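You operate a simulated robot arm through the tools that you are given. There is no shell and no other tool.

You run a simulated robot arm. Do the job below in one go: nothing can be reset, and whatever is moved stays where it is left.

JOB
Put things in order on the chest top. At the end: the clear measuring cup stands where the brown card tube stood; the clear body refill is on the white soap case; the brown card tube stands where the white hair carton stood; the white hair carton stands where the clear body refill stood; whatever was shut is shut again. Leave all else as you found it, and nothing knocked over. Set down upright: body refill.

The check looks at the end state, three seconds after you hand in, the way a careful person would. Anything else that was tipped, shoved, dropped, spilled or broken makes it a failure.

ROBOT AND FRAMES
A 6-joint arm with a two-finger parallel gripper, fixed in place. Base frame: the origin is at the foot of the arm, x ahead of it, y to its left, z up; the work surface is at about z = 0. Units: mm, rad, N and s.
With the tool pointing down near the work surface it reaches from about 140 to 580 mm from the base axis. Its first joint turns from -1.152 to 1.152 rad. Payload 2.1 kg.
Tool frame: the origin (TCP) lies between the finger pads and is the grasp point; the fingertips stand 30 mm ahead of it; z points along the fingers, y is the line along which they close. The gripper opens to 94 mm. The fingers are 28 mm wide and 10 mm thick; the gripper's body (50 by 96 mm) begins 55 mm behind the TCP.
Orientation is told as [roll, pitch, yaw] about the base's x, y, z axes, in that order, counted from this pose: with the fingers straight down and closing along the base's y, the tool's x points along the base's -x, its y along +y and its z along -z.

CONTROLS
- The arm moves only by the tool arm_command. Its argument "moves" is a list that holds one entry, the list of rows, each a list of 7 numbers: the turn, a rotation vector about the base's x, y, z in rad, then the shift along the base's x, y, z in mm, then the finger opening in mm, from 0 to 94. In form: [[[ax, ay, az, dx, dy, dz, gripper], ...]]. A call has 1 to 20 rows; each row is the pose to reach, as a shift and turn from the pose commanded when the call began. Rows are played at 5 a second. More than 50 mm and 0.15 rad between two rows, or a gripper value outside its range, and nothing of the call is played. Where a pose cannot be reached the arm comes as near as it can. A force on the tool above 40 N (or 10 N above the force at the start of the call, whichever is more), or a blocked arm, ends the call early, and 0.2 s more pass. Each finger travels about 72 mm/s and halts on what it meets, pressing with about 42 N; the grip force reading is that of the motor and also rises with nothing between the fingers. The clock runs only during rows and for 0.2 s after the last one: add rows that repeat a pose to give the fingers time. The reply holds the time, the measured pose of the TCP, the force on the tool along the base axes, the opening and the grip force, in the units named above and with some noise, with the torque about the TCP (base axes, N m) and any sound that the robot's microphone picked up.
- Cameras (640 x 400 px; columns grow to the right, rows downward): "scene" is fixed at [63.1, -377.9, 483.9]; the picture's right is [0.71, -0.71, 0.00], its down [-0.40, -0.40, -0.82] and it looks along [0.58, 0.58, -0.57] (base axes); focal length 249 px, centre (320, 200). "wrist" rides on the gripper at [76, 14, -103] in the tool frame; the picture's right is [-0.18, 0.98, 0.00], its down [-0.75, -0.14, -0.64] and it looks along [-0.63, -0.12, 0.77] (tool axes); focal length 243 px, centre (320, 200). There is no depth. A picture from a camera that has moved, and an enlarged one, comes with that camera's place and axes in the base frame and with its lens.
- get_image(camera): a new picture of that camera. No time passes.
- close_up(camera, box): a new picture of the part [left, top, right, bottom] of that camera's present view, enlarged. No time passes.
- close_job(): hands the job in; it is judged then, once.

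Places have to be worked out from the pictures, the camera data and where the tool is seen. Open the gripper and draw the arm clear of the work before you hand the job in, unless the task says otherwise.

The tools are called after "Emit:" as a command line: name --argument value ..., lists and objects as JSON in quotes. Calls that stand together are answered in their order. arm_command: Moves the arm, as the interface text tells. Its arguments: {"type":"object","properties":{"moves":{"type":"array","items":{"type":"array","items":{"type":"array","items":{"type":"number"}}}}},"required":["moves"]} The other tools are called the same way: get_image (camera) takes a picture; close_up (camera, box) takes an enlarged picture of a part of a camera's view; close_job () hands the job in.

At the start:

```text
time: 0.0
tool_pos: [281.0, -27.3, 291.0]
ee_rot: [-0.002, 0.0, 0.0]
wrist_force: [0.0, -1.5, -0.6]
wrist_torque: [-0.01, 0.03, 0.04]
opening: 94.2
finger_force: 0.0
```

scene: 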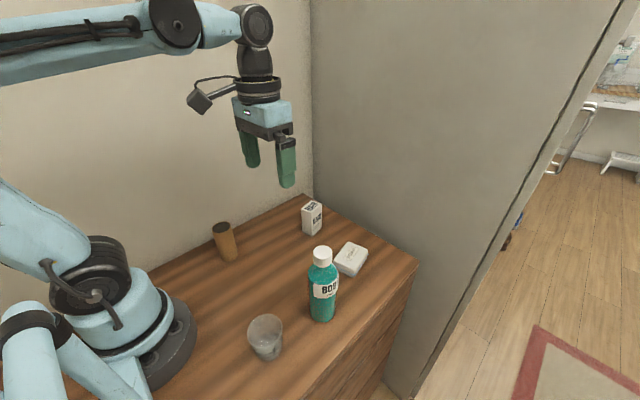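
wrist: 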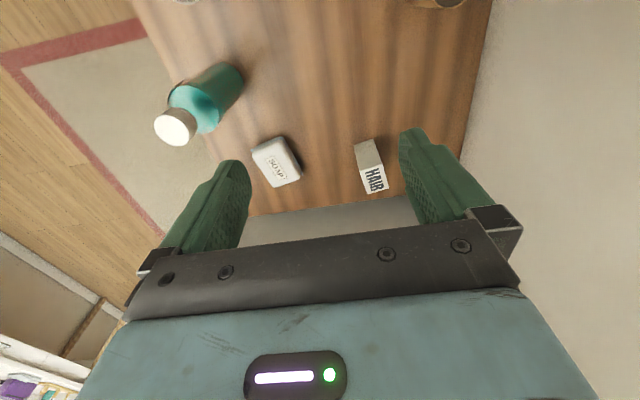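

I start by looking closely at the objects in both views to locate them.

Emit:
close_up --camera "scene" --box '[190, 180, 430, 330]'

Emit:
close_up --camera "scene" --box '[200, 270, 400, 395]'

Emit:
close_up --camera "wrist" --box '[130, 0, 480, 219]'

```text
2.67 times, centred on (310, 255) of scene
camera zoom: at [63.1, -377.9, 483.9], right [0.71, -0.71, 0.0], down [-0.4, -0.4, -0.82], along [0.58, 0.58, -0.57], focal length 665 px, centre (347, 53)
```

zoom: 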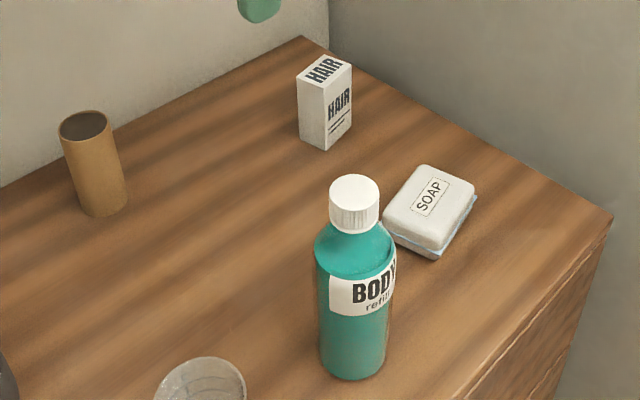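

```text
3.20 times, centred on (300, 332) of scene
camera zoom: at [63.1, -377.9, 483.9], right [0.71, -0.71, 0.0], down [-0.4, -0.4, -0.82], along [0.58, 0.58, -0.57], focal length 798 px, centre (384, -224)
```

zoom: 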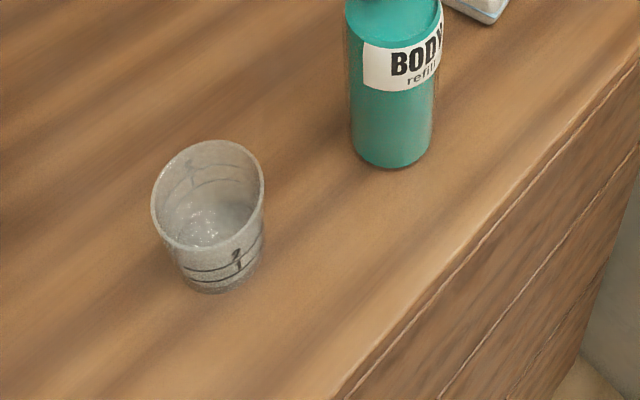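

```text
1.83 times, centred on (305, 110) of wrist
camera zoom: at [203.9, -12.7, 394.6], right [0.18, 0.98, 0.0], down [0.75, -0.14, 0.64], along [0.63, -0.12, -0.77], focal length 443 px, centre (347, 365)
```

zoom: 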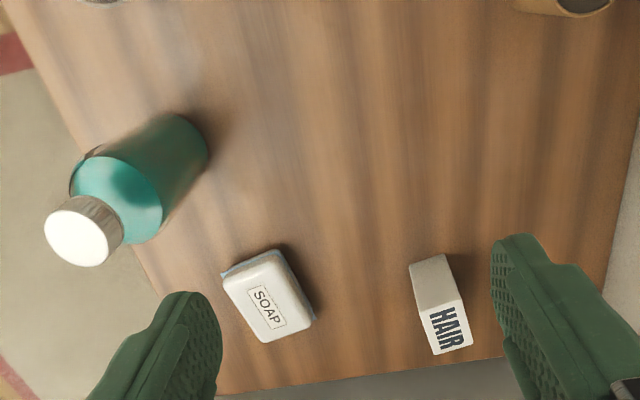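

The tube, carton, soap case, bottle and cup are all visible. I take tighter zooms from the scene camera to measure their feet precisely.

Emit:
close_up --camera "scene" --box '[310, 230, 390, 280]'

Emit:
close_up --camera "scene" --box '[272, 235, 368, 331]'

Emit:
close_up --camera "scene" --box '[272, 195, 352, 245]'

Emit:
close_up --camera "scene" --box '[185, 215, 265, 265]'

Emit:
close_up --camera "scene" --box '[225, 312, 305, 362]'

```text
8.00 times, centred on (350, 255) of scene
camera zoom: at [63.1, -377.9, 483.9], right [0.71, -0.71, 0.0], down [-0.4, -0.4, -0.82], along [0.58, 0.58, -0.57], focal length 1994 px, centre (80, -240)
```

zoom: 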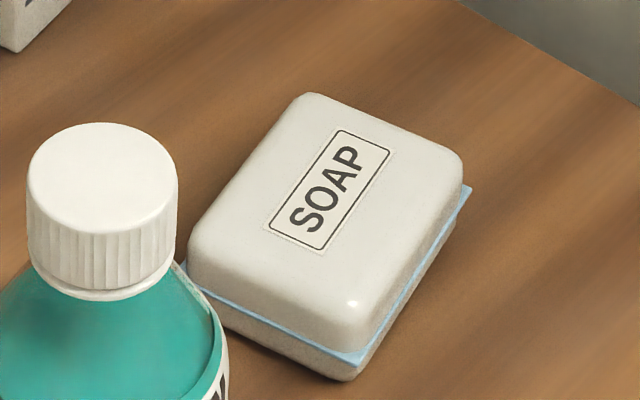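

```text
4.17 times, centred on (320, 283) of scene
camera zoom: at [63.1, -377.9, 483.9], right [0.71, -0.71, 0.0], down [-0.4, -0.4, -0.82], along [0.58, 0.58, -0.57], focal length 1038 px, centre (320, -146)
```

zoom: 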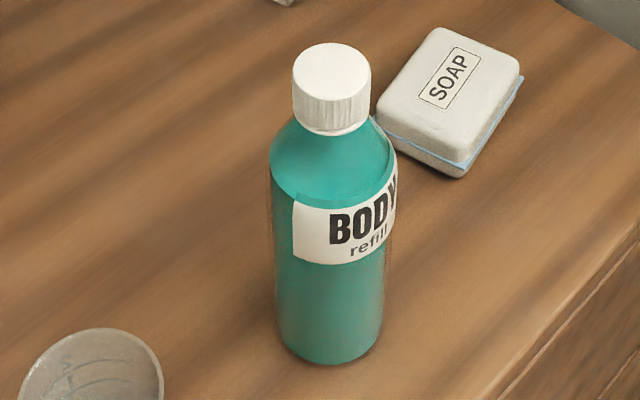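

```text
8.00 times, centred on (312, 220) of scene
camera zoom: at [63.1, -377.9, 483.9], right [0.71, -0.71, 0.0], down [-0.4, -0.4, -0.82], along [0.58, 0.58, -0.57], focal length 1994 px, centre (384, 40)
```

zoom: 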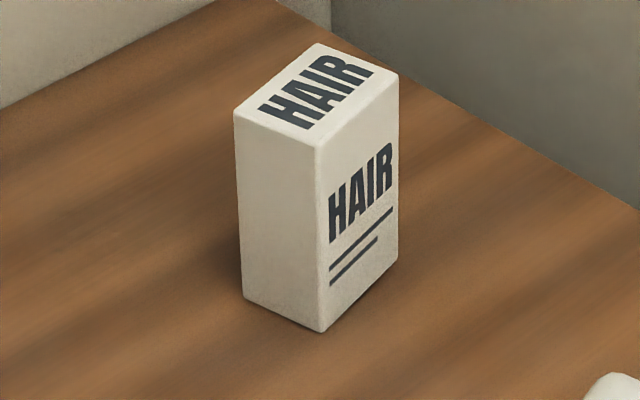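

```text
8.00 times, centred on (225, 240) of scene
camera zoom: at [63.1, -377.9, 483.9], right [0.71, -0.71, 0.0], down [-0.4, -0.4, -0.82], along [0.58, 0.58, -0.57], focal length 1994 px, centre (1080, -120)
```

zoom: 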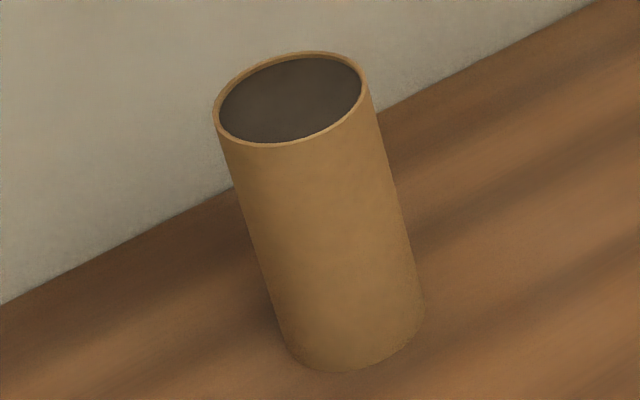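

```text
8.00 times, centred on (265, 337) of scene
camera zoom: at [63.1, -377.9, 483.9], right [0.71, -0.71, 0.0], down [-0.4, -0.4, -0.82], along [0.58, 0.58, -0.57], focal length 1994 px, centre (760, -896)
```

zoom: 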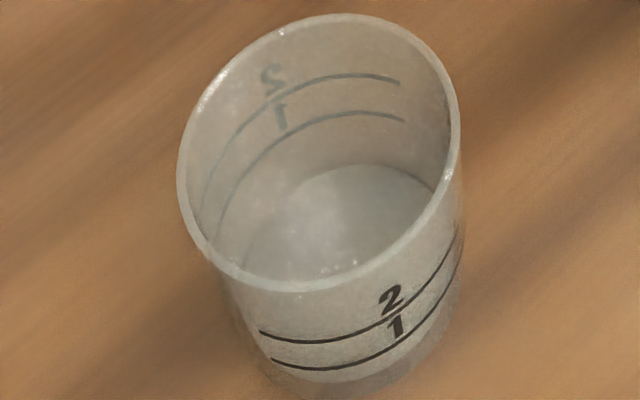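

The soap case is about 85 x 60 mm near (410,-127) and the bottle about 185 mm tall near (268,-178). I move the wrist camera to see the soap case and carton from closer.

Emit:
arm_command --moves '[[[0, 0, 0, -12, -16, -10, 94], [0, 0, 0, -25, -33, -22, 94], [0, 0, 0, -37, -50, -35, 94], [0, 0, 0, -49, -65, -46, 94], [0, 0, 0, -49, -65, -46, 94]]]'

```text
time: 1.2
tool_pos: [231.0, -90.5, 243.6]
ee_rot: [-0.002, 0.0, 0.0]
wrist_force: [-0.2, 0.0, -0.3]
wrist_torque: [-0.02, -0.01, -0.03]
opening: 94.0
finger_force: 0.1
```

Now I look from here.

Emit:
get_image --camera "wrist"

Emit:
get_image --camera "scene"

```text
taken
camera wrist: at [154.3, -76.4, 347.0], right [0.18, 0.98, 0.0], down [0.75, -0.14, 0.64], along [0.63, -0.12, -0.77], focal length 243 px, centre (320, 200)
```

wrist: 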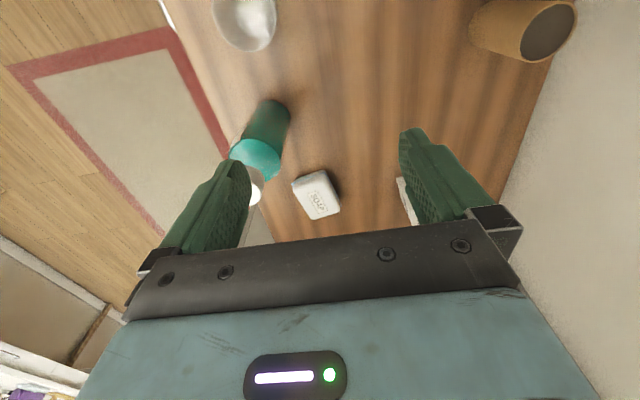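

```text
taken
```

scene: 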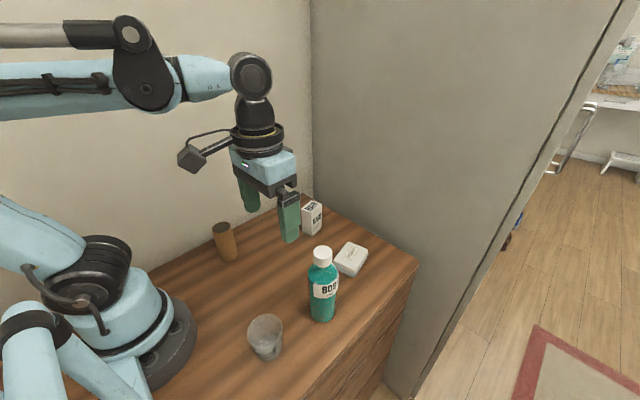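

I zoom on each object in this wrist view for measurements.

Emit:
close_up --camera "wrist" --box '[270, 160, 366, 220]'

Emit:
close_up --camera "wrist" --box '[210, 90, 306, 210]'

Emit:
close_up --camera "wrist" --box '[200, 0, 296, 60]'

Emit:
close_up --camera "wrist" --box '[460, 0, 588, 80]'

```text
6.67 times, centred on (318, 190) of wrist
camera zoom: at [154.3, -76.4, 347.0], right [0.18, 0.98, 0.0], down [0.75, -0.14, 0.64], along [0.63, -0.12, -0.77], focal length 1618 px, centre (333, 267)
```

zoom: 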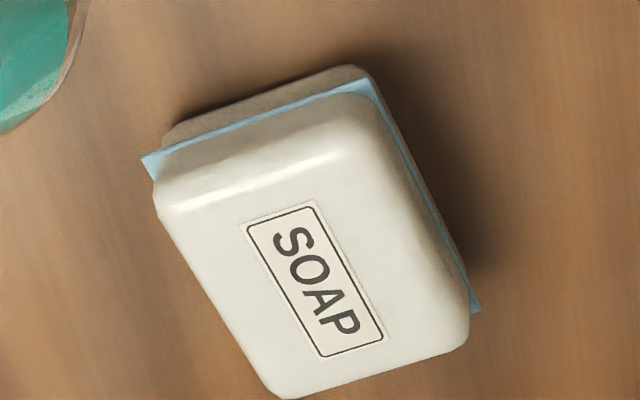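

```text
3.33 times, centred on (258, 150) of wrist
camera zoom: at [154.3, -76.4, 347.0], right [0.18, 0.98, 0.0], down [0.75, -0.14, 0.64], along [0.63, -0.12, -0.77], focal length 809 px, centre (527, 367)
```

zoom: 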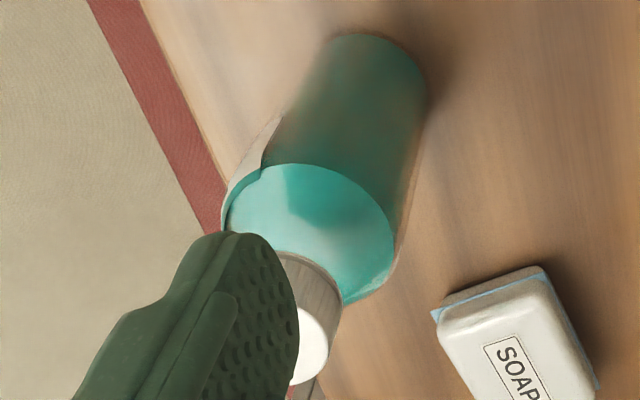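

```text
6.67 times, centred on (248, 30) of wrist
camera zoom: at [154.3, -76.4, 347.0], right [0.18, 0.98, 0.0], down [0.75, -0.14, 0.64], along [0.63, -0.12, -0.77], focal length 1618 px, centre (800, 1333)
```

zoom: 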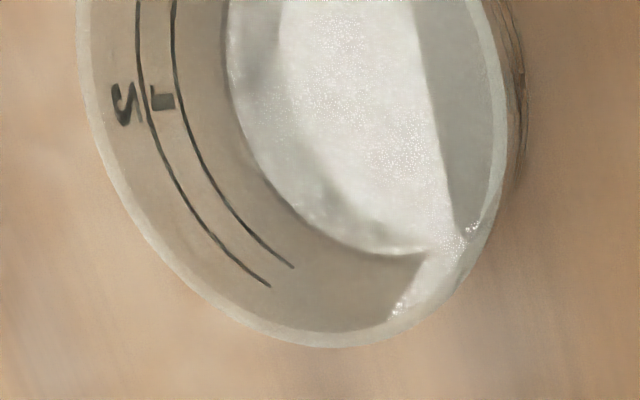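

```text
5.00 times, centred on (524, 40) of wrist
camera zoom: at [154.3, -76.4, 347.0], right [0.18, 0.98, 0.0], down [0.75, -0.14, 0.64], along [0.63, -0.12, -0.77], focal length 1213 px, centre (-700, 1000)
```

zoom: 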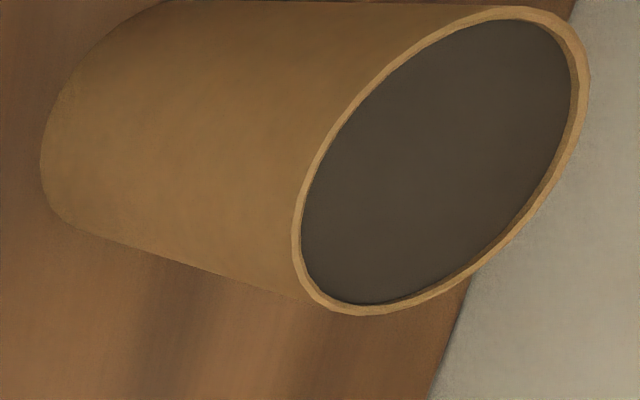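

The soap case's top centre is near (421,-129) with yaw about 0.2 and height about 26. The bottle was partly hidden by a finger, so I shift back and to the right to see the bottle and cup.

Emit:
arm_command --moves '[[[0, 0, 0, -25, -15, 5, 94], [0, 0, 0, -50, -30, 10, 94], [0, 0, 0, -75, -45, 10, 94], [0, 0, 0, -90, -55, 10, 94], [0, 0, 0, -90, -55, 10, 94]]]'

Emit:
get_image --camera "wrist"

```text
time: 2.4
tool_pos: [141.7, -146.5, 256.8]
ee_rot: [-0.001, -0.001, -0.001]
wrist_force: [-0.3, -0.2, 0.0]
wrist_torque: [-0.02, 0.0, 0.01]
opening: 93.8
finger_force: 0.1
```

```text
taken
camera wrist: at [64.4, -132.1, 359.9], right [0.18, 0.98, 0.0], down [0.75, -0.14, 0.64], along [0.63, -0.12, -0.77], focal length 243 px, centre (320, 200)
```

wrist: 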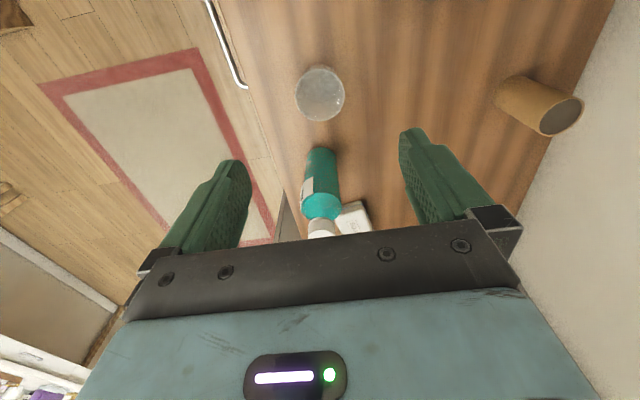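

Good view of bottle, cup and tube; I zoom in on each.

Emit:
close_up --camera "wrist" --box '[272, 140, 368, 200]'

Emit:
close_up --camera "wrist" --box '[272, 185, 368, 245]'

Emit:
close_up --camera "wrist" --box '[272, 60, 368, 120]'

Emit:
close_up --camera "wrist" --box '[485, 65, 597, 135]'

```text
6.67 times, centred on (320, 170) of wrist
camera zoom: at [64.4, -132.1, 359.9], right [0.18, 0.98, 0.0], down [0.75, -0.14, 0.64], along [0.63, -0.12, -0.77], focal length 1618 px, centre (320, 400)
```

zoom: 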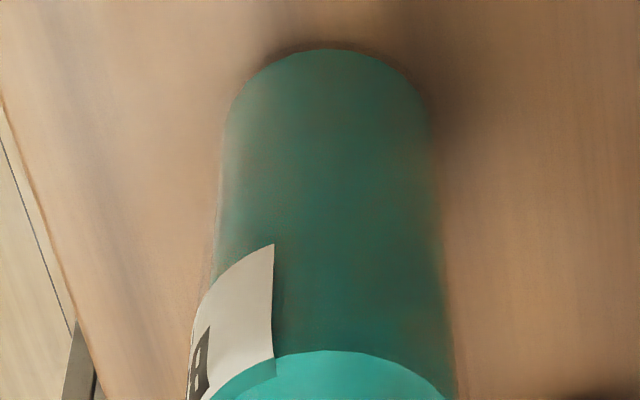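

```text
6.67 times, centred on (320, 215) of wrist
camera zoom: at [64.4, -132.1, 359.9], right [0.18, 0.98, 0.0], down [0.75, -0.14, 0.64], along [0.63, -0.12, -0.77], focal length 1618 px, centre (320, 100)
```

zoom: 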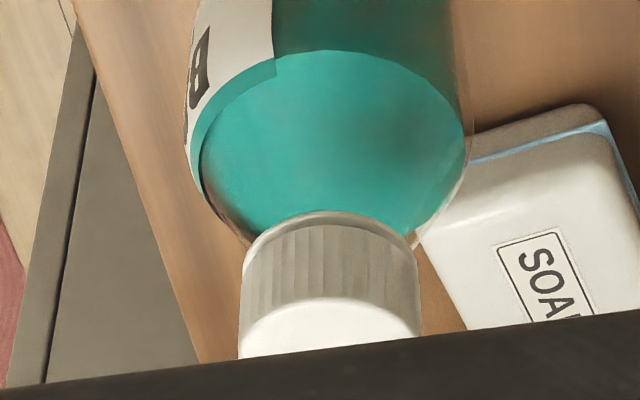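

```text
6.67 times, centred on (320, 90) of wrist
camera zoom: at [64.4, -132.1, 359.9], right [0.18, 0.98, 0.0], down [0.75, -0.14, 0.64], along [0.63, -0.12, -0.77], focal length 1618 px, centre (320, 933)
```

zoom: 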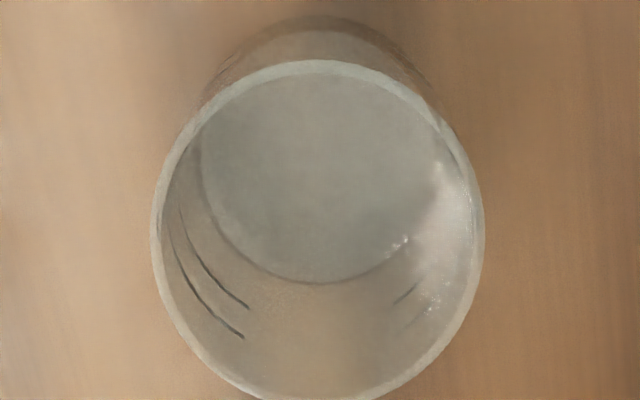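

```text
5.71 times, centred on (541, 100) of wrist
camera zoom: at [64.4, -132.1, 359.9], right [0.18, 0.98, 0.0], down [0.75, -0.14, 0.64], along [0.63, -0.12, -0.77], focal length 1386 px, centre (-943, 771)
```

zoom: 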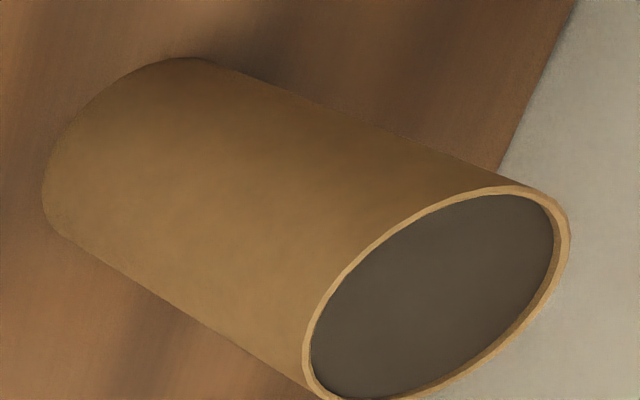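

Combining the views, the bottle axis is near (274,-169), top at about z=175, with straight walls up to about z=122. I move above it at a safe height, gripper open, then check the alignment.

Emit:
arm_command --moves '[[[0, 0, 0, 30, -5, 0, 94], [0, 0, 0, 60, -10, 0, 94], [0, 0, 0, 90, -15, 0, 94], [0, 0, 0, 115, -19, 0, 94], [0, 0, 0, 132, -22, 0, 94], [0, 0, 0, 132, -22, 0, 94], [0, 0, 0, 132, -22, 0, 94]]]'

Emit:
get_image --camera "wrist"

Emit:
get_image --camera "scene"

```text
time: 4.0
tool_pos: [273.6, -170.3, 255.8]
ee_rot: [-0.001, -0.001, 0.0]
wrist_force: [0.2, -0.6, -0.6]
wrist_torque: [0.03, 0.03, 0.03]
opening: 94.0
finger_force: 0.1
```

```text
taken
camera wrist: at [197.2, -155.3, 358.5], right [0.18, 0.98, 0.0], down [0.75, -0.14, 0.64], along [0.63, -0.12, -0.77], focal length 243 px, centre (320, 200)
```

wrist: 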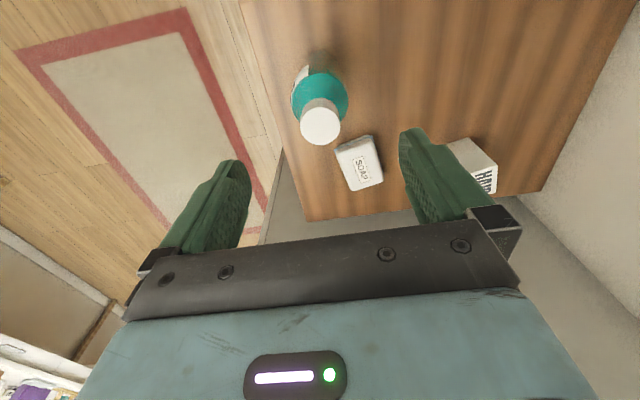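

```text
taken
```

scene: 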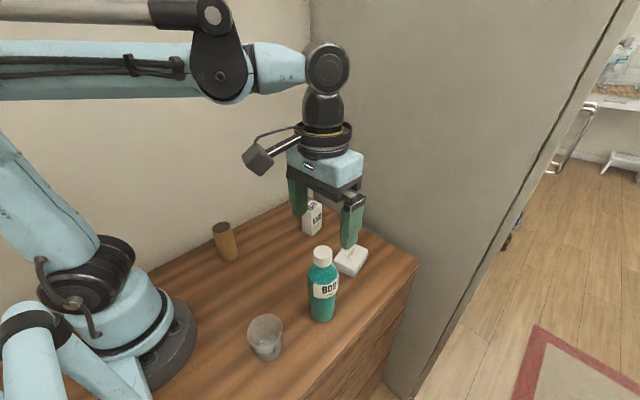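

The cap appears right where the TCP axis projects (predicted about (320,126)). I zoom in to verify before descending.

Emit:
close_up --camera "wrist" --box '[272, 90, 368, 150]'

Emit:
close_up --camera "wrist" --box '[320, 125, 400, 200]'

Emit:
close_up --camera "wrist" --box '[430, 125, 526, 205]'

```text
6.67 times, centred on (320, 120) of wrist
camera zoom: at [197.2, -155.3, 358.5], right [0.18, 0.98, 0.0], down [0.75, -0.14, 0.64], along [0.63, -0.12, -0.77], focal length 1618 px, centre (320, 733)
```

zoom: 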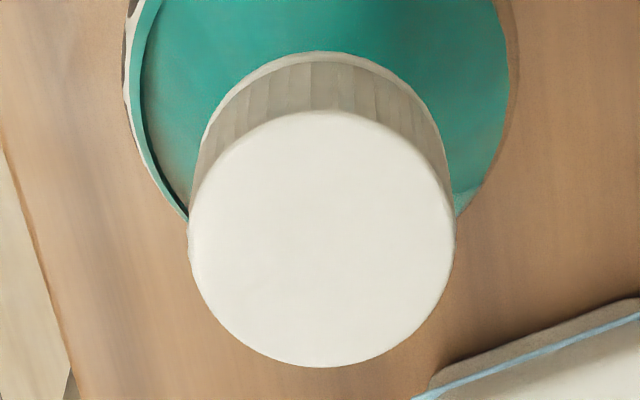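

```text
5.33 times, centred on (360, 162) of wrist
camera zoom: at [197.2, -155.3, 358.5], right [0.18, 0.98, 0.0], down [0.75, -0.14, 0.64], along [0.63, -0.12, -0.77], focal length 1294 px, centre (107, 400)
```

zoom: 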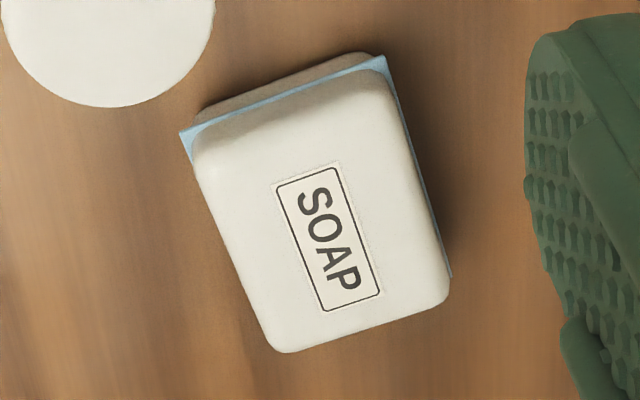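

```text
5.00 times, centred on (478, 165) of wrist
camera zoom: at [197.2, -155.3, 358.5], right [0.18, 0.98, 0.0], down [0.75, -0.14, 0.64], along [0.63, -0.12, -0.77], focal length 1213 px, centre (-470, 375)
```

zoom: 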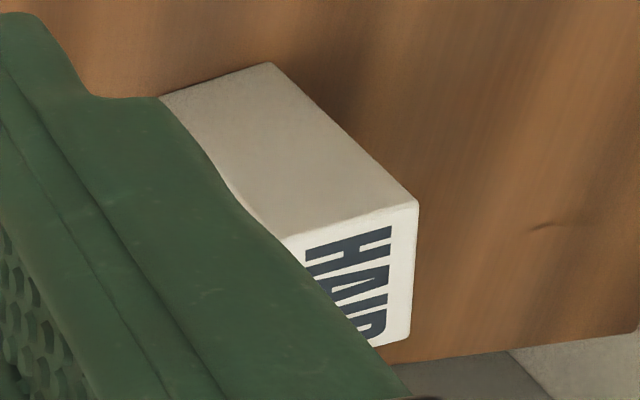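

The cap is centred between the fingers within about 1 mm. I descend to z≈129 with the gripper open so the pads straddle the straight upper wall.

Emit:
arm_command --moves '[[[0, 0, 0, 0, 0, -20, 94], [0, 0, 0, 0, 0, -40, 94], [0, 0, 0, 0, 0, -60, 94], [0, 0, 0, 0, 0, -80, 94], [0, 0, 0, 0, 0, -98, 94], [0, 0, 0, 0, 0, -113, 94], [0, 0, 0, 0, 0, -126, 94], [0, 0, 0, 0, 0, -126, 94], [0, 0, 0, 0, 0, -126, 94]]]'

Emit:
get_image --camera "wrist"

Emit:
close_up --camera "scene" --box '[240, 170, 400, 330]'

```text
time: 6.0
tool_pos: [273.8, -170.8, 128.1]
ee_rot: [-0.003, 0.001, 0.0]
wrist_force: [0.4, -0.2, 0.5]
wrist_torque: [-0.01, 0.03, 0.01]
opening: 94.2
finger_force: 0.0
```

```text
taken
camera wrist: at [197.9, -154.6, 231.4], right [0.18, 0.98, 0.0], down [0.75, -0.14, 0.64], along [0.63, -0.12, -0.77], focal length 243 px, centre (320, 200)
```

wrist: 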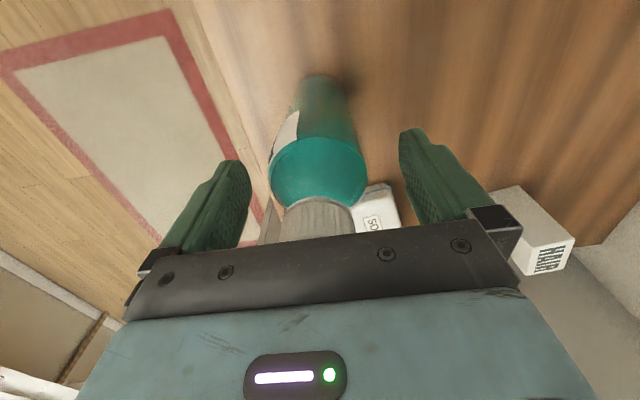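

```text
2.50 times, centred on (320, 250) of scene
camera zoom: at [63.1, -377.9, 483.9], right [0.71, -0.71, 0.0], down [-0.4, -0.4, -0.82], along [0.58, 0.58, -0.57], focal length 623 px, centre (320, 75)
```

zoom: 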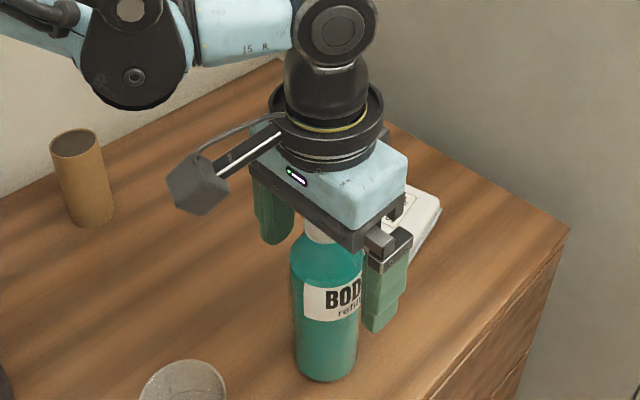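

Bottle stands centred between the fingers. I close stepwise on it.

Emit:
arm_command --moves '[[[0, 0, 0, 0, 0, 0, 80], [0, 0, 0, 0, 0, 0, 68], [0, 0, 0, 0, 0, 0, 60], [0, 0, 0, 0, 0, 0, 56], [0, 0, 0, 0, 0, 0, 53], [0, 0, 0, 0, 0, 0, 50], [0, 0, 0, 0, 0, 0, 47], [0, 0, 0, 0, 0, 0, 45], [0, 0, 0, 0, 0, 0, 45]]]'

Emit:
get_image --camera "wrist"

```text
time: 8.0
tool_pos: [274.8, -169.8, 128.1]
ee_rot: [-0.001, 0.0, -0.001]
wrist_force: [0.9, -2.4, 1.3]
wrist_torque: [-0.07, -0.03, 0.03]
opening: 55.9
finger_force: 42.1
```

```text
taken
camera wrist: at [197.8, -154.6, 231.5], right [0.18, 0.98, 0.0], down [0.75, -0.14, 0.64], along [0.63, -0.12, -0.77], focal length 243 px, centre (320, 200)
```

wrist: 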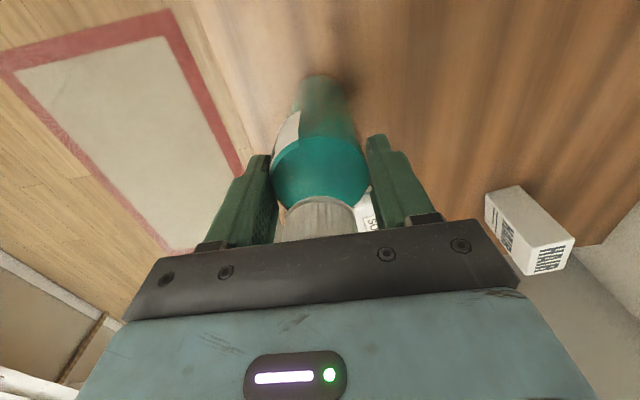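

Firm grip at 55.9 mm. I lift slowly straight up.

Emit:
arm_command --moves '[[[0, 0, 0, 0, 0, 4, 45], [0, 0, 0, 0, 0, 10, 45], [0, 0, 0, 0, 0, 20, 45], [0, 0, 0, 0, 0, 32, 45], [0, 0, 0, 0, 0, 44, 45], [0, 0, 0, 0, 0, 56, 45], [0, 0, 0, 0, 0, 66, 45], [0, 0, 0, 0, 0, 72, 45], [0, 0, 0, 0, 0, 72, 45]]]'

Emit:
get_image --camera "wrist"

Emit:
close_up --camera "scene" --box '[240, 150, 400, 310]'

```text
time: 10.0
tool_pos: [273.2, -169.3, 202.0]
ee_rot: [-0.001, -0.001, 0.0]
wrist_force: [-0.4, 0.8, -3.4]
wrist_torque: [0.04, -0.02, -0.01]
opening: 56.1
finger_force: 42.1
```

```text
taken
camera wrist: at [197.3, -154.5, 304.6], right [0.18, 0.98, 0.0], down [0.75, -0.14, 0.64], along [0.63, -0.12, -0.77], focal length 243 px, centre (320, 200)
```

wrist: 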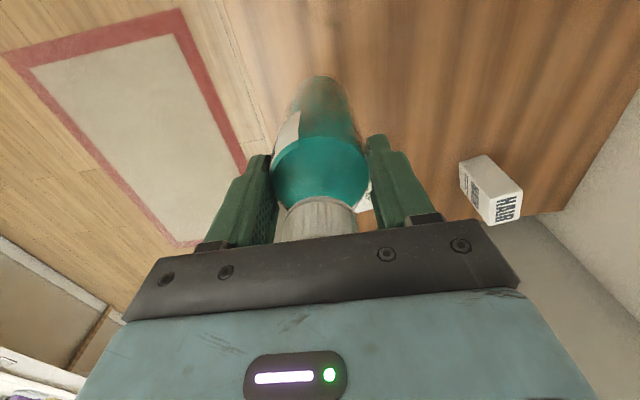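

```text
2.50 times, centred on (320, 230) of scene
camera zoom: at [63.1, -377.9, 483.9], right [0.71, -0.71, 0.0], down [-0.4, -0.4, -0.82], along [0.58, 0.58, -0.57], focal length 623 px, centre (320, 125)
```

zoom: 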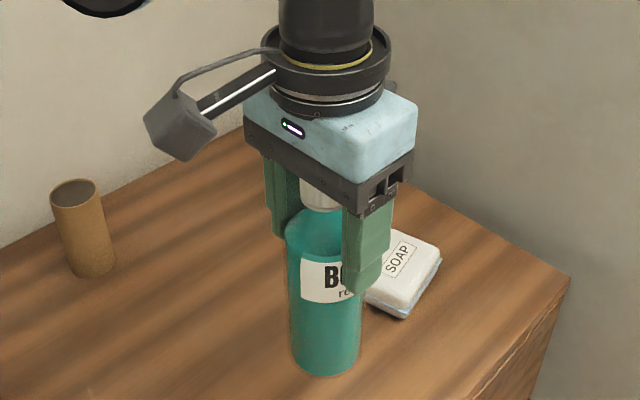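

The bottle hangs upright with base about 72 mm up. I take a carton zoom while here, then carry the bottle over the soap case.

Emit:
close_up --camera "wrist" --box '[440, 145, 536, 235]'

Emit:
arm_command --moves '[[[0, 0, 0, 8, 2, 0, 45], [0, 0, 0, 24, 7, 0, 45], [0, 0, 0, 42, 12, 0, 45], [0, 0, 0, 60, 17, 0, 45], [0, 0, 0, 78, 23, 0, 45], [0, 0, 0, 96, 28, 0, 45], [0, 0, 0, 114, 33, 0, 45], [0, 0, 0, 128, 37, 0, 45], [0, 0, 0, 138, 40, 0, 45], [0, 0, 0, 141, 41, 0, 45], [0, 0, 0, 141, 41, 0, 45], [0, 0, 0, 141, 41, 0, 45]]]'

Emit:
get_image --camera "wrist"

Emit:
close_up --camera "scene" --box '[290, 180, 410, 290]'

```text
4.44 times, centred on (488, 190) of wrist
camera zoom: at [197.3, -154.5, 304.6], right [0.18, 0.98, 0.0], down [0.75, -0.14, 0.64], along [0.63, -0.12, -0.77], focal length 1078 px, centre (-427, 244)
```

zoom: 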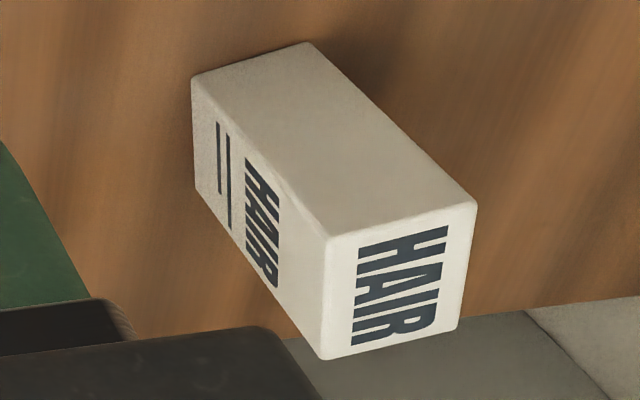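

```text
time: 12.6
tool_pos: [414.8, -128.2, 201.1]
ee_rot: [-0.001, 0.0, 0.0]
wrist_force: [0.5, 0.3, -3.0]
wrist_torque: [-0.01, -0.02, 0.0]
opening: 56.0
finger_force: 42.1
```

```text
taken
camera wrist: at [337.8, -113.1, 304.4], right [0.18, 0.98, 0.0], down [0.75, -0.14, 0.64], along [0.63, -0.12, -0.77], focal length 243 px, centre (320, 200)
```

wrist: 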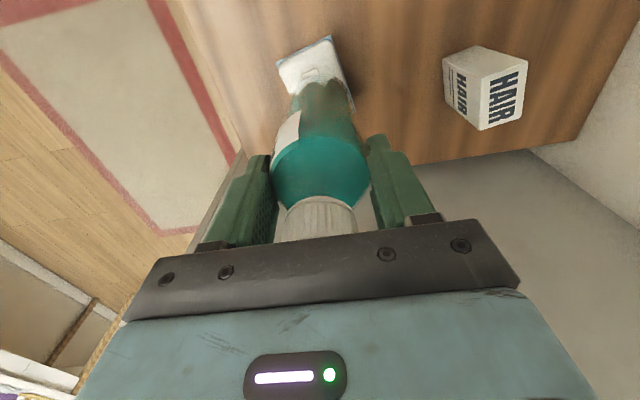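

```text
3.64 times, centred on (350, 235) of scene
camera zoom: at [63.1, -377.9, 483.9], right [0.71, -0.71, 0.0], down [-0.4, -0.4, -0.82], along [0.58, 0.58, -0.57], focal length 906 px, centre (211, 73)
```

zoom: 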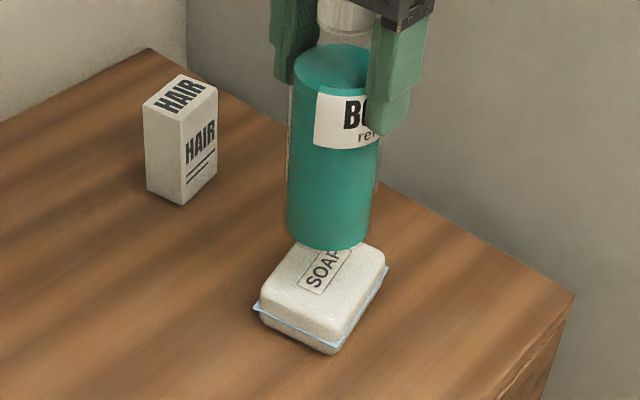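

The bottle's axis projects right over the label centre in the scene view. I lower most of the way, keeping a margin above the soap top.

Emit:
arm_command --moves '[[[0, 0, 0, 0, 0, -6, 45], [0, 0, 0, 0, 0, -14, 45], [0, 0, 0, 0, 0, -22, 45], [0, 0, 0, 0, 0, -28, 45], [0, 0, 0, 0, 0, -31, 45], [0, 0, 0, 0, 0, -31, 45], [0, 0, 0, 0, 0, -31, 45]]]'

Emit:
close_up --camera "scene" --box '[310, 200, 400, 290]'

Emit:
close_up --camera "wrist" --box '[250, 20, 410, 220]'

```text
time: 14.2
tool_pos: [414.4, -129.2, 170.2]
ee_rot: [-0.003, 0.002, -0.001]
wrist_force: [0.8, -0.5, -3.3]
wrist_torque: [-0.02, -0.03, 0.01]
opening: 55.8
finger_force: 42.3
```

```text
4.44 times, centred on (355, 245) of scene
camera zoom: at [63.1, -377.9, 483.9], right [0.71, -0.71, 0.0], down [-0.4, -0.4, -0.82], along [0.58, 0.58, -0.57], focal length 1108 px, centre (164, 0)
```

zoom: 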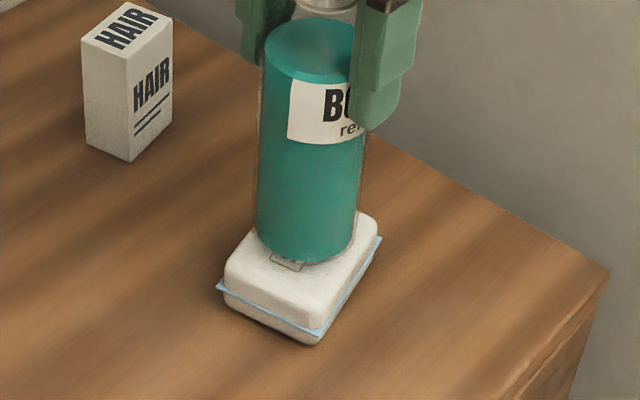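

```text
2.00 times, centred on (330, 120) of wrist
camera zoom: at [338.3, -113.9, 273.2], right [0.18, 0.98, 0.0], down [0.75, -0.14, 0.64], along [0.63, -0.12, -0.77], focal length 485 px, centre (300, 360)
```

zoom: 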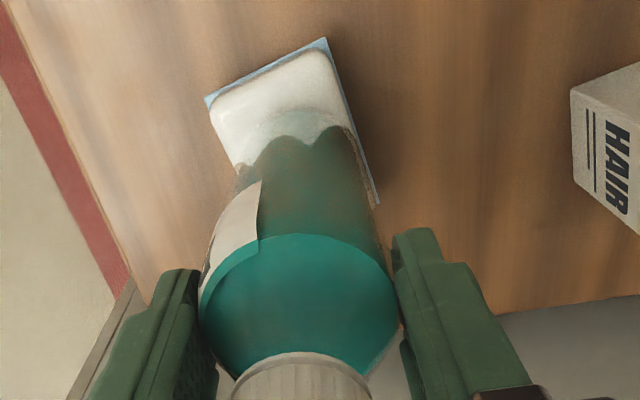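

The bottle is centred over the case from both views. I lower in fine steps watching the force.

Emit:
arm_command --moves '[[[0, 0, 0, 0, 0, -2, 45], [0, 0, 0, 0, 0, -4, 45], [0, 0, 0, 0, 0, -6, 45], [0, 0, 0, 0, 0, -6, 45]]]'

```text
time: 15.2
tool_pos: [414.9, -128.2, 164.0]
ee_rot: [-0.002, 0.001, 0.001]
wrist_force: [-0.2, 0.3, -2.5]
wrist_torque: [-0.01, -0.01, -0.01]
opening: 55.9
finger_force: 41.9
```

No contact yet (still about -3 N weight). I go on in 1 mm rows.

Emit:
arm_command --moves '[[[0, 0, 0, 0, 0, -1, 45], [0, 0, 0, 0, 0, -2, 45], [0, 0, 0, 0, 0, -2, 45]]]'

Emit:
close_up --camera "scene" --box '[320, 230, 390, 290]'

```text
time: 16.0
tool_pos: [415.1, -127.2, 163.3]
ee_rot: [-0.002, -0.002, 0.001]
wrist_force: [-2.2, -2.3, 32.3]
wrist_torque: [-0.15, 0.15, 0.03]
opening: 56.3
finger_force: 41.8
```

```text
6.67 times, centred on (355, 260) of scene
camera zoom: at [63.0, -377.8, 483.9], right [0.71, -0.71, 0.0], down [-0.4, -0.4, -0.82], along [0.58, 0.58, -0.57], focal length 1662 px, centre (87, -200)
```

zoom: 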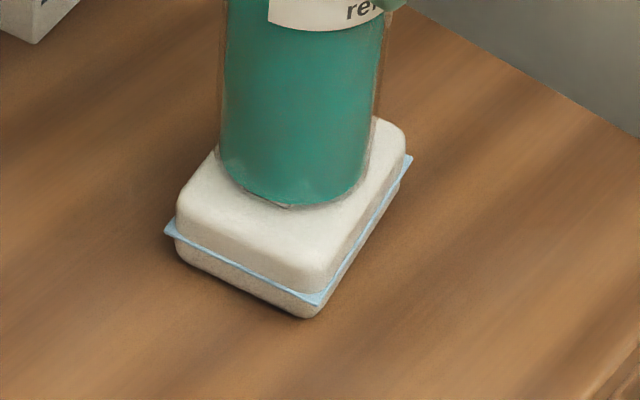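

Contact: +32 N, soap top about 34 mm high. I ease up a millimetre to relieve the pressing.

Emit:
arm_command --moves '[[[0, 0, 0, 0, 0, 0.5, 45], [0, 0, 0, 0, 0, 0.9, 45], [0, 0, 0, 0, 0, 0.9, 45]]]'

```text
time: 16.8
tool_pos: [415.4, -127.7, 162.6]
ee_rot: [-0.002, -0.002, 0.0]
wrist_force: [0.6, -1.8, 10.7]
wrist_torque: [-0.15, -0.16, 0.03]
opening: 56.3
finger_force: 41.8
```

Now about 11 N; I ease another 0.4 mm and then open the fingers gradually.

Emit:
arm_command --moves '[[[0, 0, 0, 0, 0, 0.4, 45], [0, 0, 0, 0, 0, 0.4, 50], [0, 0, 0, 0, 0, 0.4, 54], [0, 0, 0, 0, 0, 0.4, 56], [0, 0, 0, 0, 0, 0.4, 58], [0, 0, 0, 0, 0, 0.4, 60], [0, 0, 0, 0, 0, 0.4, 64], [0, 0, 0, 0, 0, 0.4, 64]]]'

Emit:
get_image --camera "wrist"

Emit:
close_up --camera "scene" --box '[290, 180, 410, 290]'

```text
time: 18.6
tool_pos: [413.8, -128.5, 164.3]
ee_rot: [-0.001, 0.0, -0.002]
wrist_force: [-0.2, -0.2, 0.4]
wrist_torque: [0.0, -0.02, 0.07]
opening: 64.1
finger_force: 0.1
```

```text
taken
camera wrist: at [337.7, -113.2, 267.1], right [0.18, 0.98, 0.0], down [0.75, -0.14, 0.64], along [0.63, -0.12, -0.77], focal length 243 px, centre (320, 200)
```

wrist: 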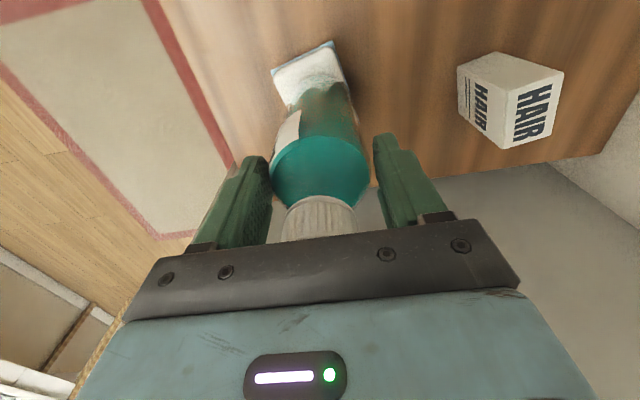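

```text
3.64 times, centred on (350, 235) of scene
camera zoom: at [63.1, -377.9, 483.9], right [0.71, -0.71, 0.0], down [-0.4, -0.4, -0.82], along [0.58, 0.58, -0.57], focal length 906 px, centre (211, 73)
```

zoom: 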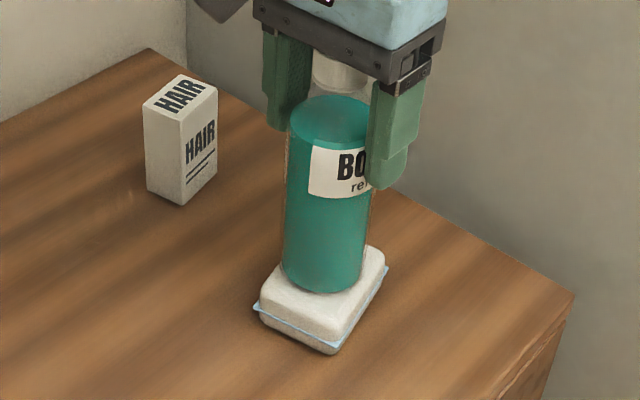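

The bottle stands alone and upright on the case. I open fully, then rise straight up clear of the cap.

Emit:
arm_command --moves '[[[0, 0, 0, 0, 0, 0, 75], [0, 0, 0, 0, 0, 0, 85], [0, 0, 0, 0, 0, 0, 94], [0, 0, 0, 0, 0, 10, 94], [0, 0, 0, 0, 0, 25, 94], [0, 0, 0, 0, 0, 45, 94], [0, 0, 0, 0, 0, 70, 94], [0, 0, 0, 0, 0, 95, 94], [0, 0, 0, 0, 0, 117, 94], [0, 0, 0, 0, 0, 117, 94]]]'

Emit:
get_image --camera "scene"

Emit:
get_image --camera "wrist"

```text
time: 20.8
tool_pos: [415.1, -128.4, 280.8]
ee_rot: [-0.001, 0.0, 0.0]
wrist_force: [-0.4, 0.5, 0.5]
wrist_torque: [0.02, -0.02, -0.04]
opening: 94.0
finger_force: 0.0
```

```text
taken
```

scene: 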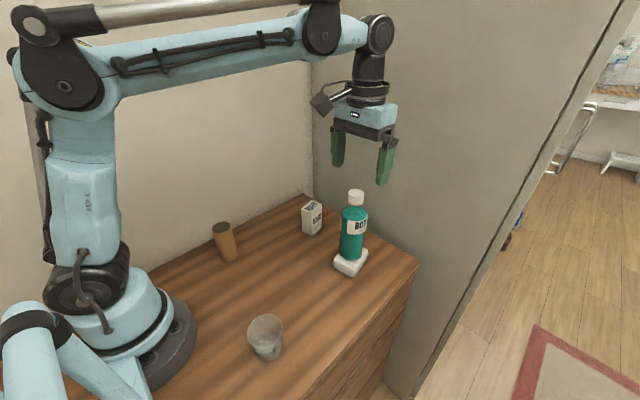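

```text
taken
camera wrist: at [338.2, -113.0, 384.9], right [0.18, 0.98, 0.0], down [0.75, -0.14, 0.64], along [0.63, -0.12, -0.77], focal length 243 px, centre (320, 200)
```

wrist: 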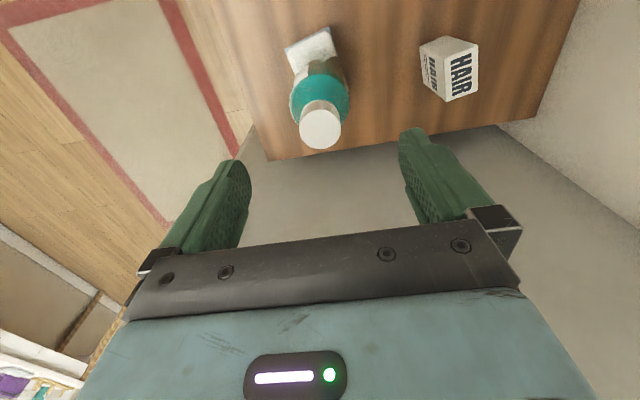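

The bottle is upright on the soap case. I zoom on the carton from here to refine its pose.

Emit:
close_up --camera "wrist" --box '[405, 25, 501, 115]'

Emit:
close_up --camera "wrist" --box '[270, 15, 366, 165]'

```text
4.44 times, centred on (453, 70) of wrist
camera zoom: at [338.2, -113.0, 384.9], right [0.18, 0.98, 0.0], down [0.75, -0.14, 0.64], along [0.63, -0.12, -0.77], focal length 1078 px, centre (-271, 778)
```

zoom: 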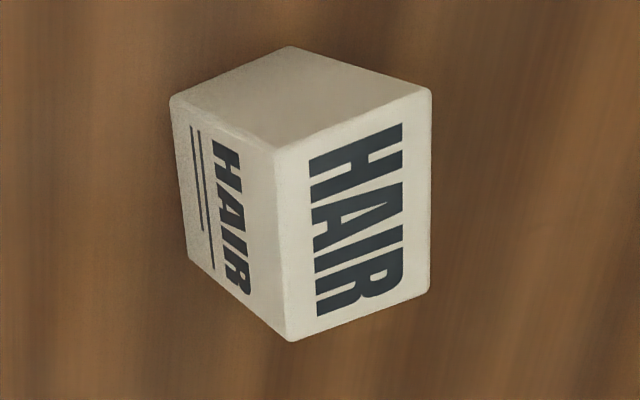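

```text
2.67 times, centred on (318, 90) of wrist
camera zoom: at [338.2, -113.0, 384.9], right [0.18, 0.98, 0.0], down [0.75, -0.14, 0.64], along [0.63, -0.12, -0.77], focal length 647 px, centre (325, 493)
```

zoom: 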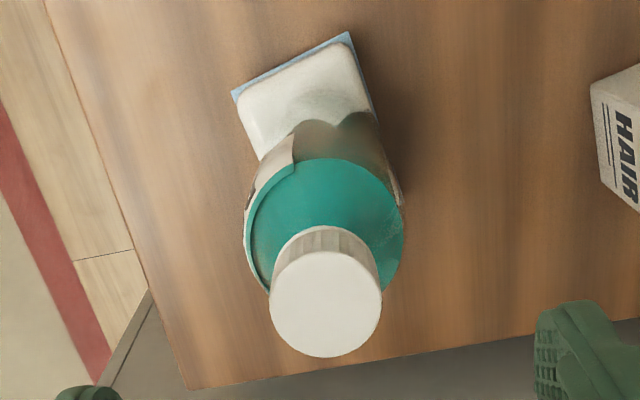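

The carton is about 48 x 34 x 85 mm, centred near (433,32) with yaw about 0.197. I move over it with the gripper turned to match.

Emit:
arm_command --moves '[[[0, 0, 0.03, 3, 25, 0, 94], [0, 0, 0.06, 6, 52, 0, 94], [0, 0, 0.1, 9, 80, 0, 94], [0, 0, 0.13, 12, 108, 0, 94], [0, 0, 0.17, 15, 135, -10, 94], [0, 0, 0.197, 18, 160, -30, 94], [0, 0, 0.197, 18, 160, -60, 94], [0, 0, 0.197, 18, 160, -90, 94], [0, 0, 0.197, 18, 160, -110, 94], [0, 0, 0.197, 18, 160, -110, 94], [0, 0, 0.197, 18, 160, -110, 94]]]'

Emit:
get_image --camera "wrist"

Emit:
close_up --camera "scene" --box '[260, 120, 400, 280]'

```text
time: 23.2
tool_pos: [431.2, 32.9, 169.8]
ee_rot: [-0.002, 0.0, 0.198]
wrist_force: [0.3, -0.1, -0.5]
wrist_torque: [-0.04, 0.0, 0.01]
opening: 93.9
finger_force: 0.1
```

```text
taken
camera wrist: at [353.2, 31.7, 273.1], right [-0.01, 1.0, 0.0], down [0.77, 0.01, 0.64], along [0.64, 0.01, -0.77], focal length 243 px, centre (320, 200)
```

wrist: 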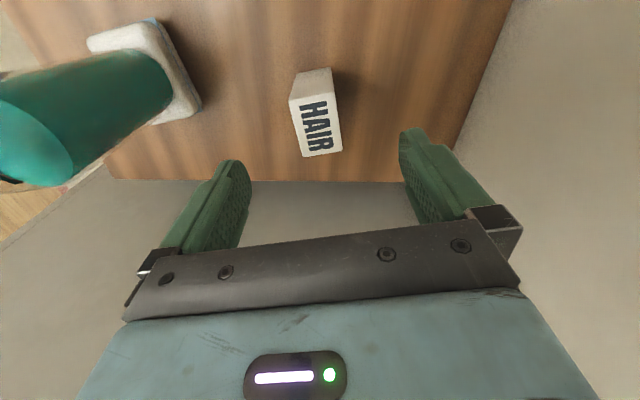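

```text
2.50 times, centred on (330, 200) of scene
camera zoom: at [63.1, -377.9, 483.9], right [0.71, -0.71, 0.0], down [-0.4, -0.4, -0.82], along [0.58, 0.58, -0.57], focal length 623 px, centre (295, 200)
```

zoom: 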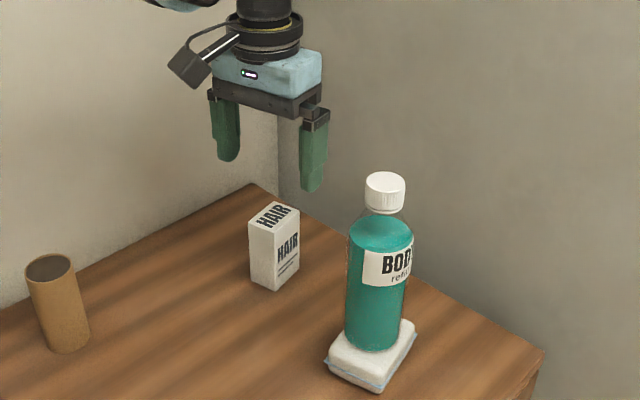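

I zoom on the carton top to check centring relative to the tool axis.

Emit:
close_up --camera "wrist" --box '[272, 55, 368, 165]'

```text
3.64 times, centred on (320, 110) of wrist
camera zoom: at [353.2, 31.7, 273.1], right [-0.01, 1.0, 0.0], down [0.77, 0.01, 0.64], along [0.64, 0.01, -0.77], focal length 882 px, centre (320, 527)
```

zoom: 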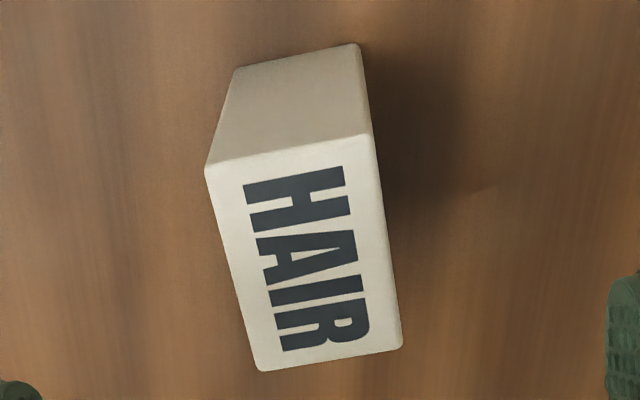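

The carton sits about (+3,-2) mm off the tool axis; I correct and lower to just above its top to re-check.

Emit:
arm_command --moves '[[[0, 0, 0, 1.5, -1, -10, 94], [0, 0, 0, 3, -2, -25, 94], [0, 0, 0, 3, -2, -40, 94], [0, 0, 0, 3, -2, -48, 94], [0, 0, 0, 3, -2, -48, 94], [0, 0, 0, 3, -2, -48, 94]]]'

Emit:
close_up --camera "wrist" --box '[240, 60, 400, 220]'

```text
time: 24.6
tool_pos: [436.2, 30.4, 121.7]
ee_rot: [-0.003, -0.001, 0.197]
wrist_force: [0.7, 0.1, 1.0]
wrist_torque: [0.0, 0.0, 0.0]
opening: 94.2
finger_force: 0.0
```

```text
2.50 times, centred on (320, 140) of wrist
camera zoom: at [358.1, 29.9, 225.0], right [-0.01, 1.0, 0.0], down [0.77, 0.01, 0.64], along [0.64, 0.01, -0.77], focal length 606 px, centre (320, 350)
```

zoom: 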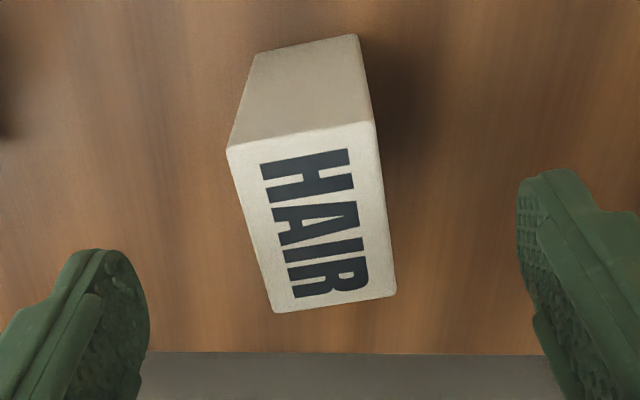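

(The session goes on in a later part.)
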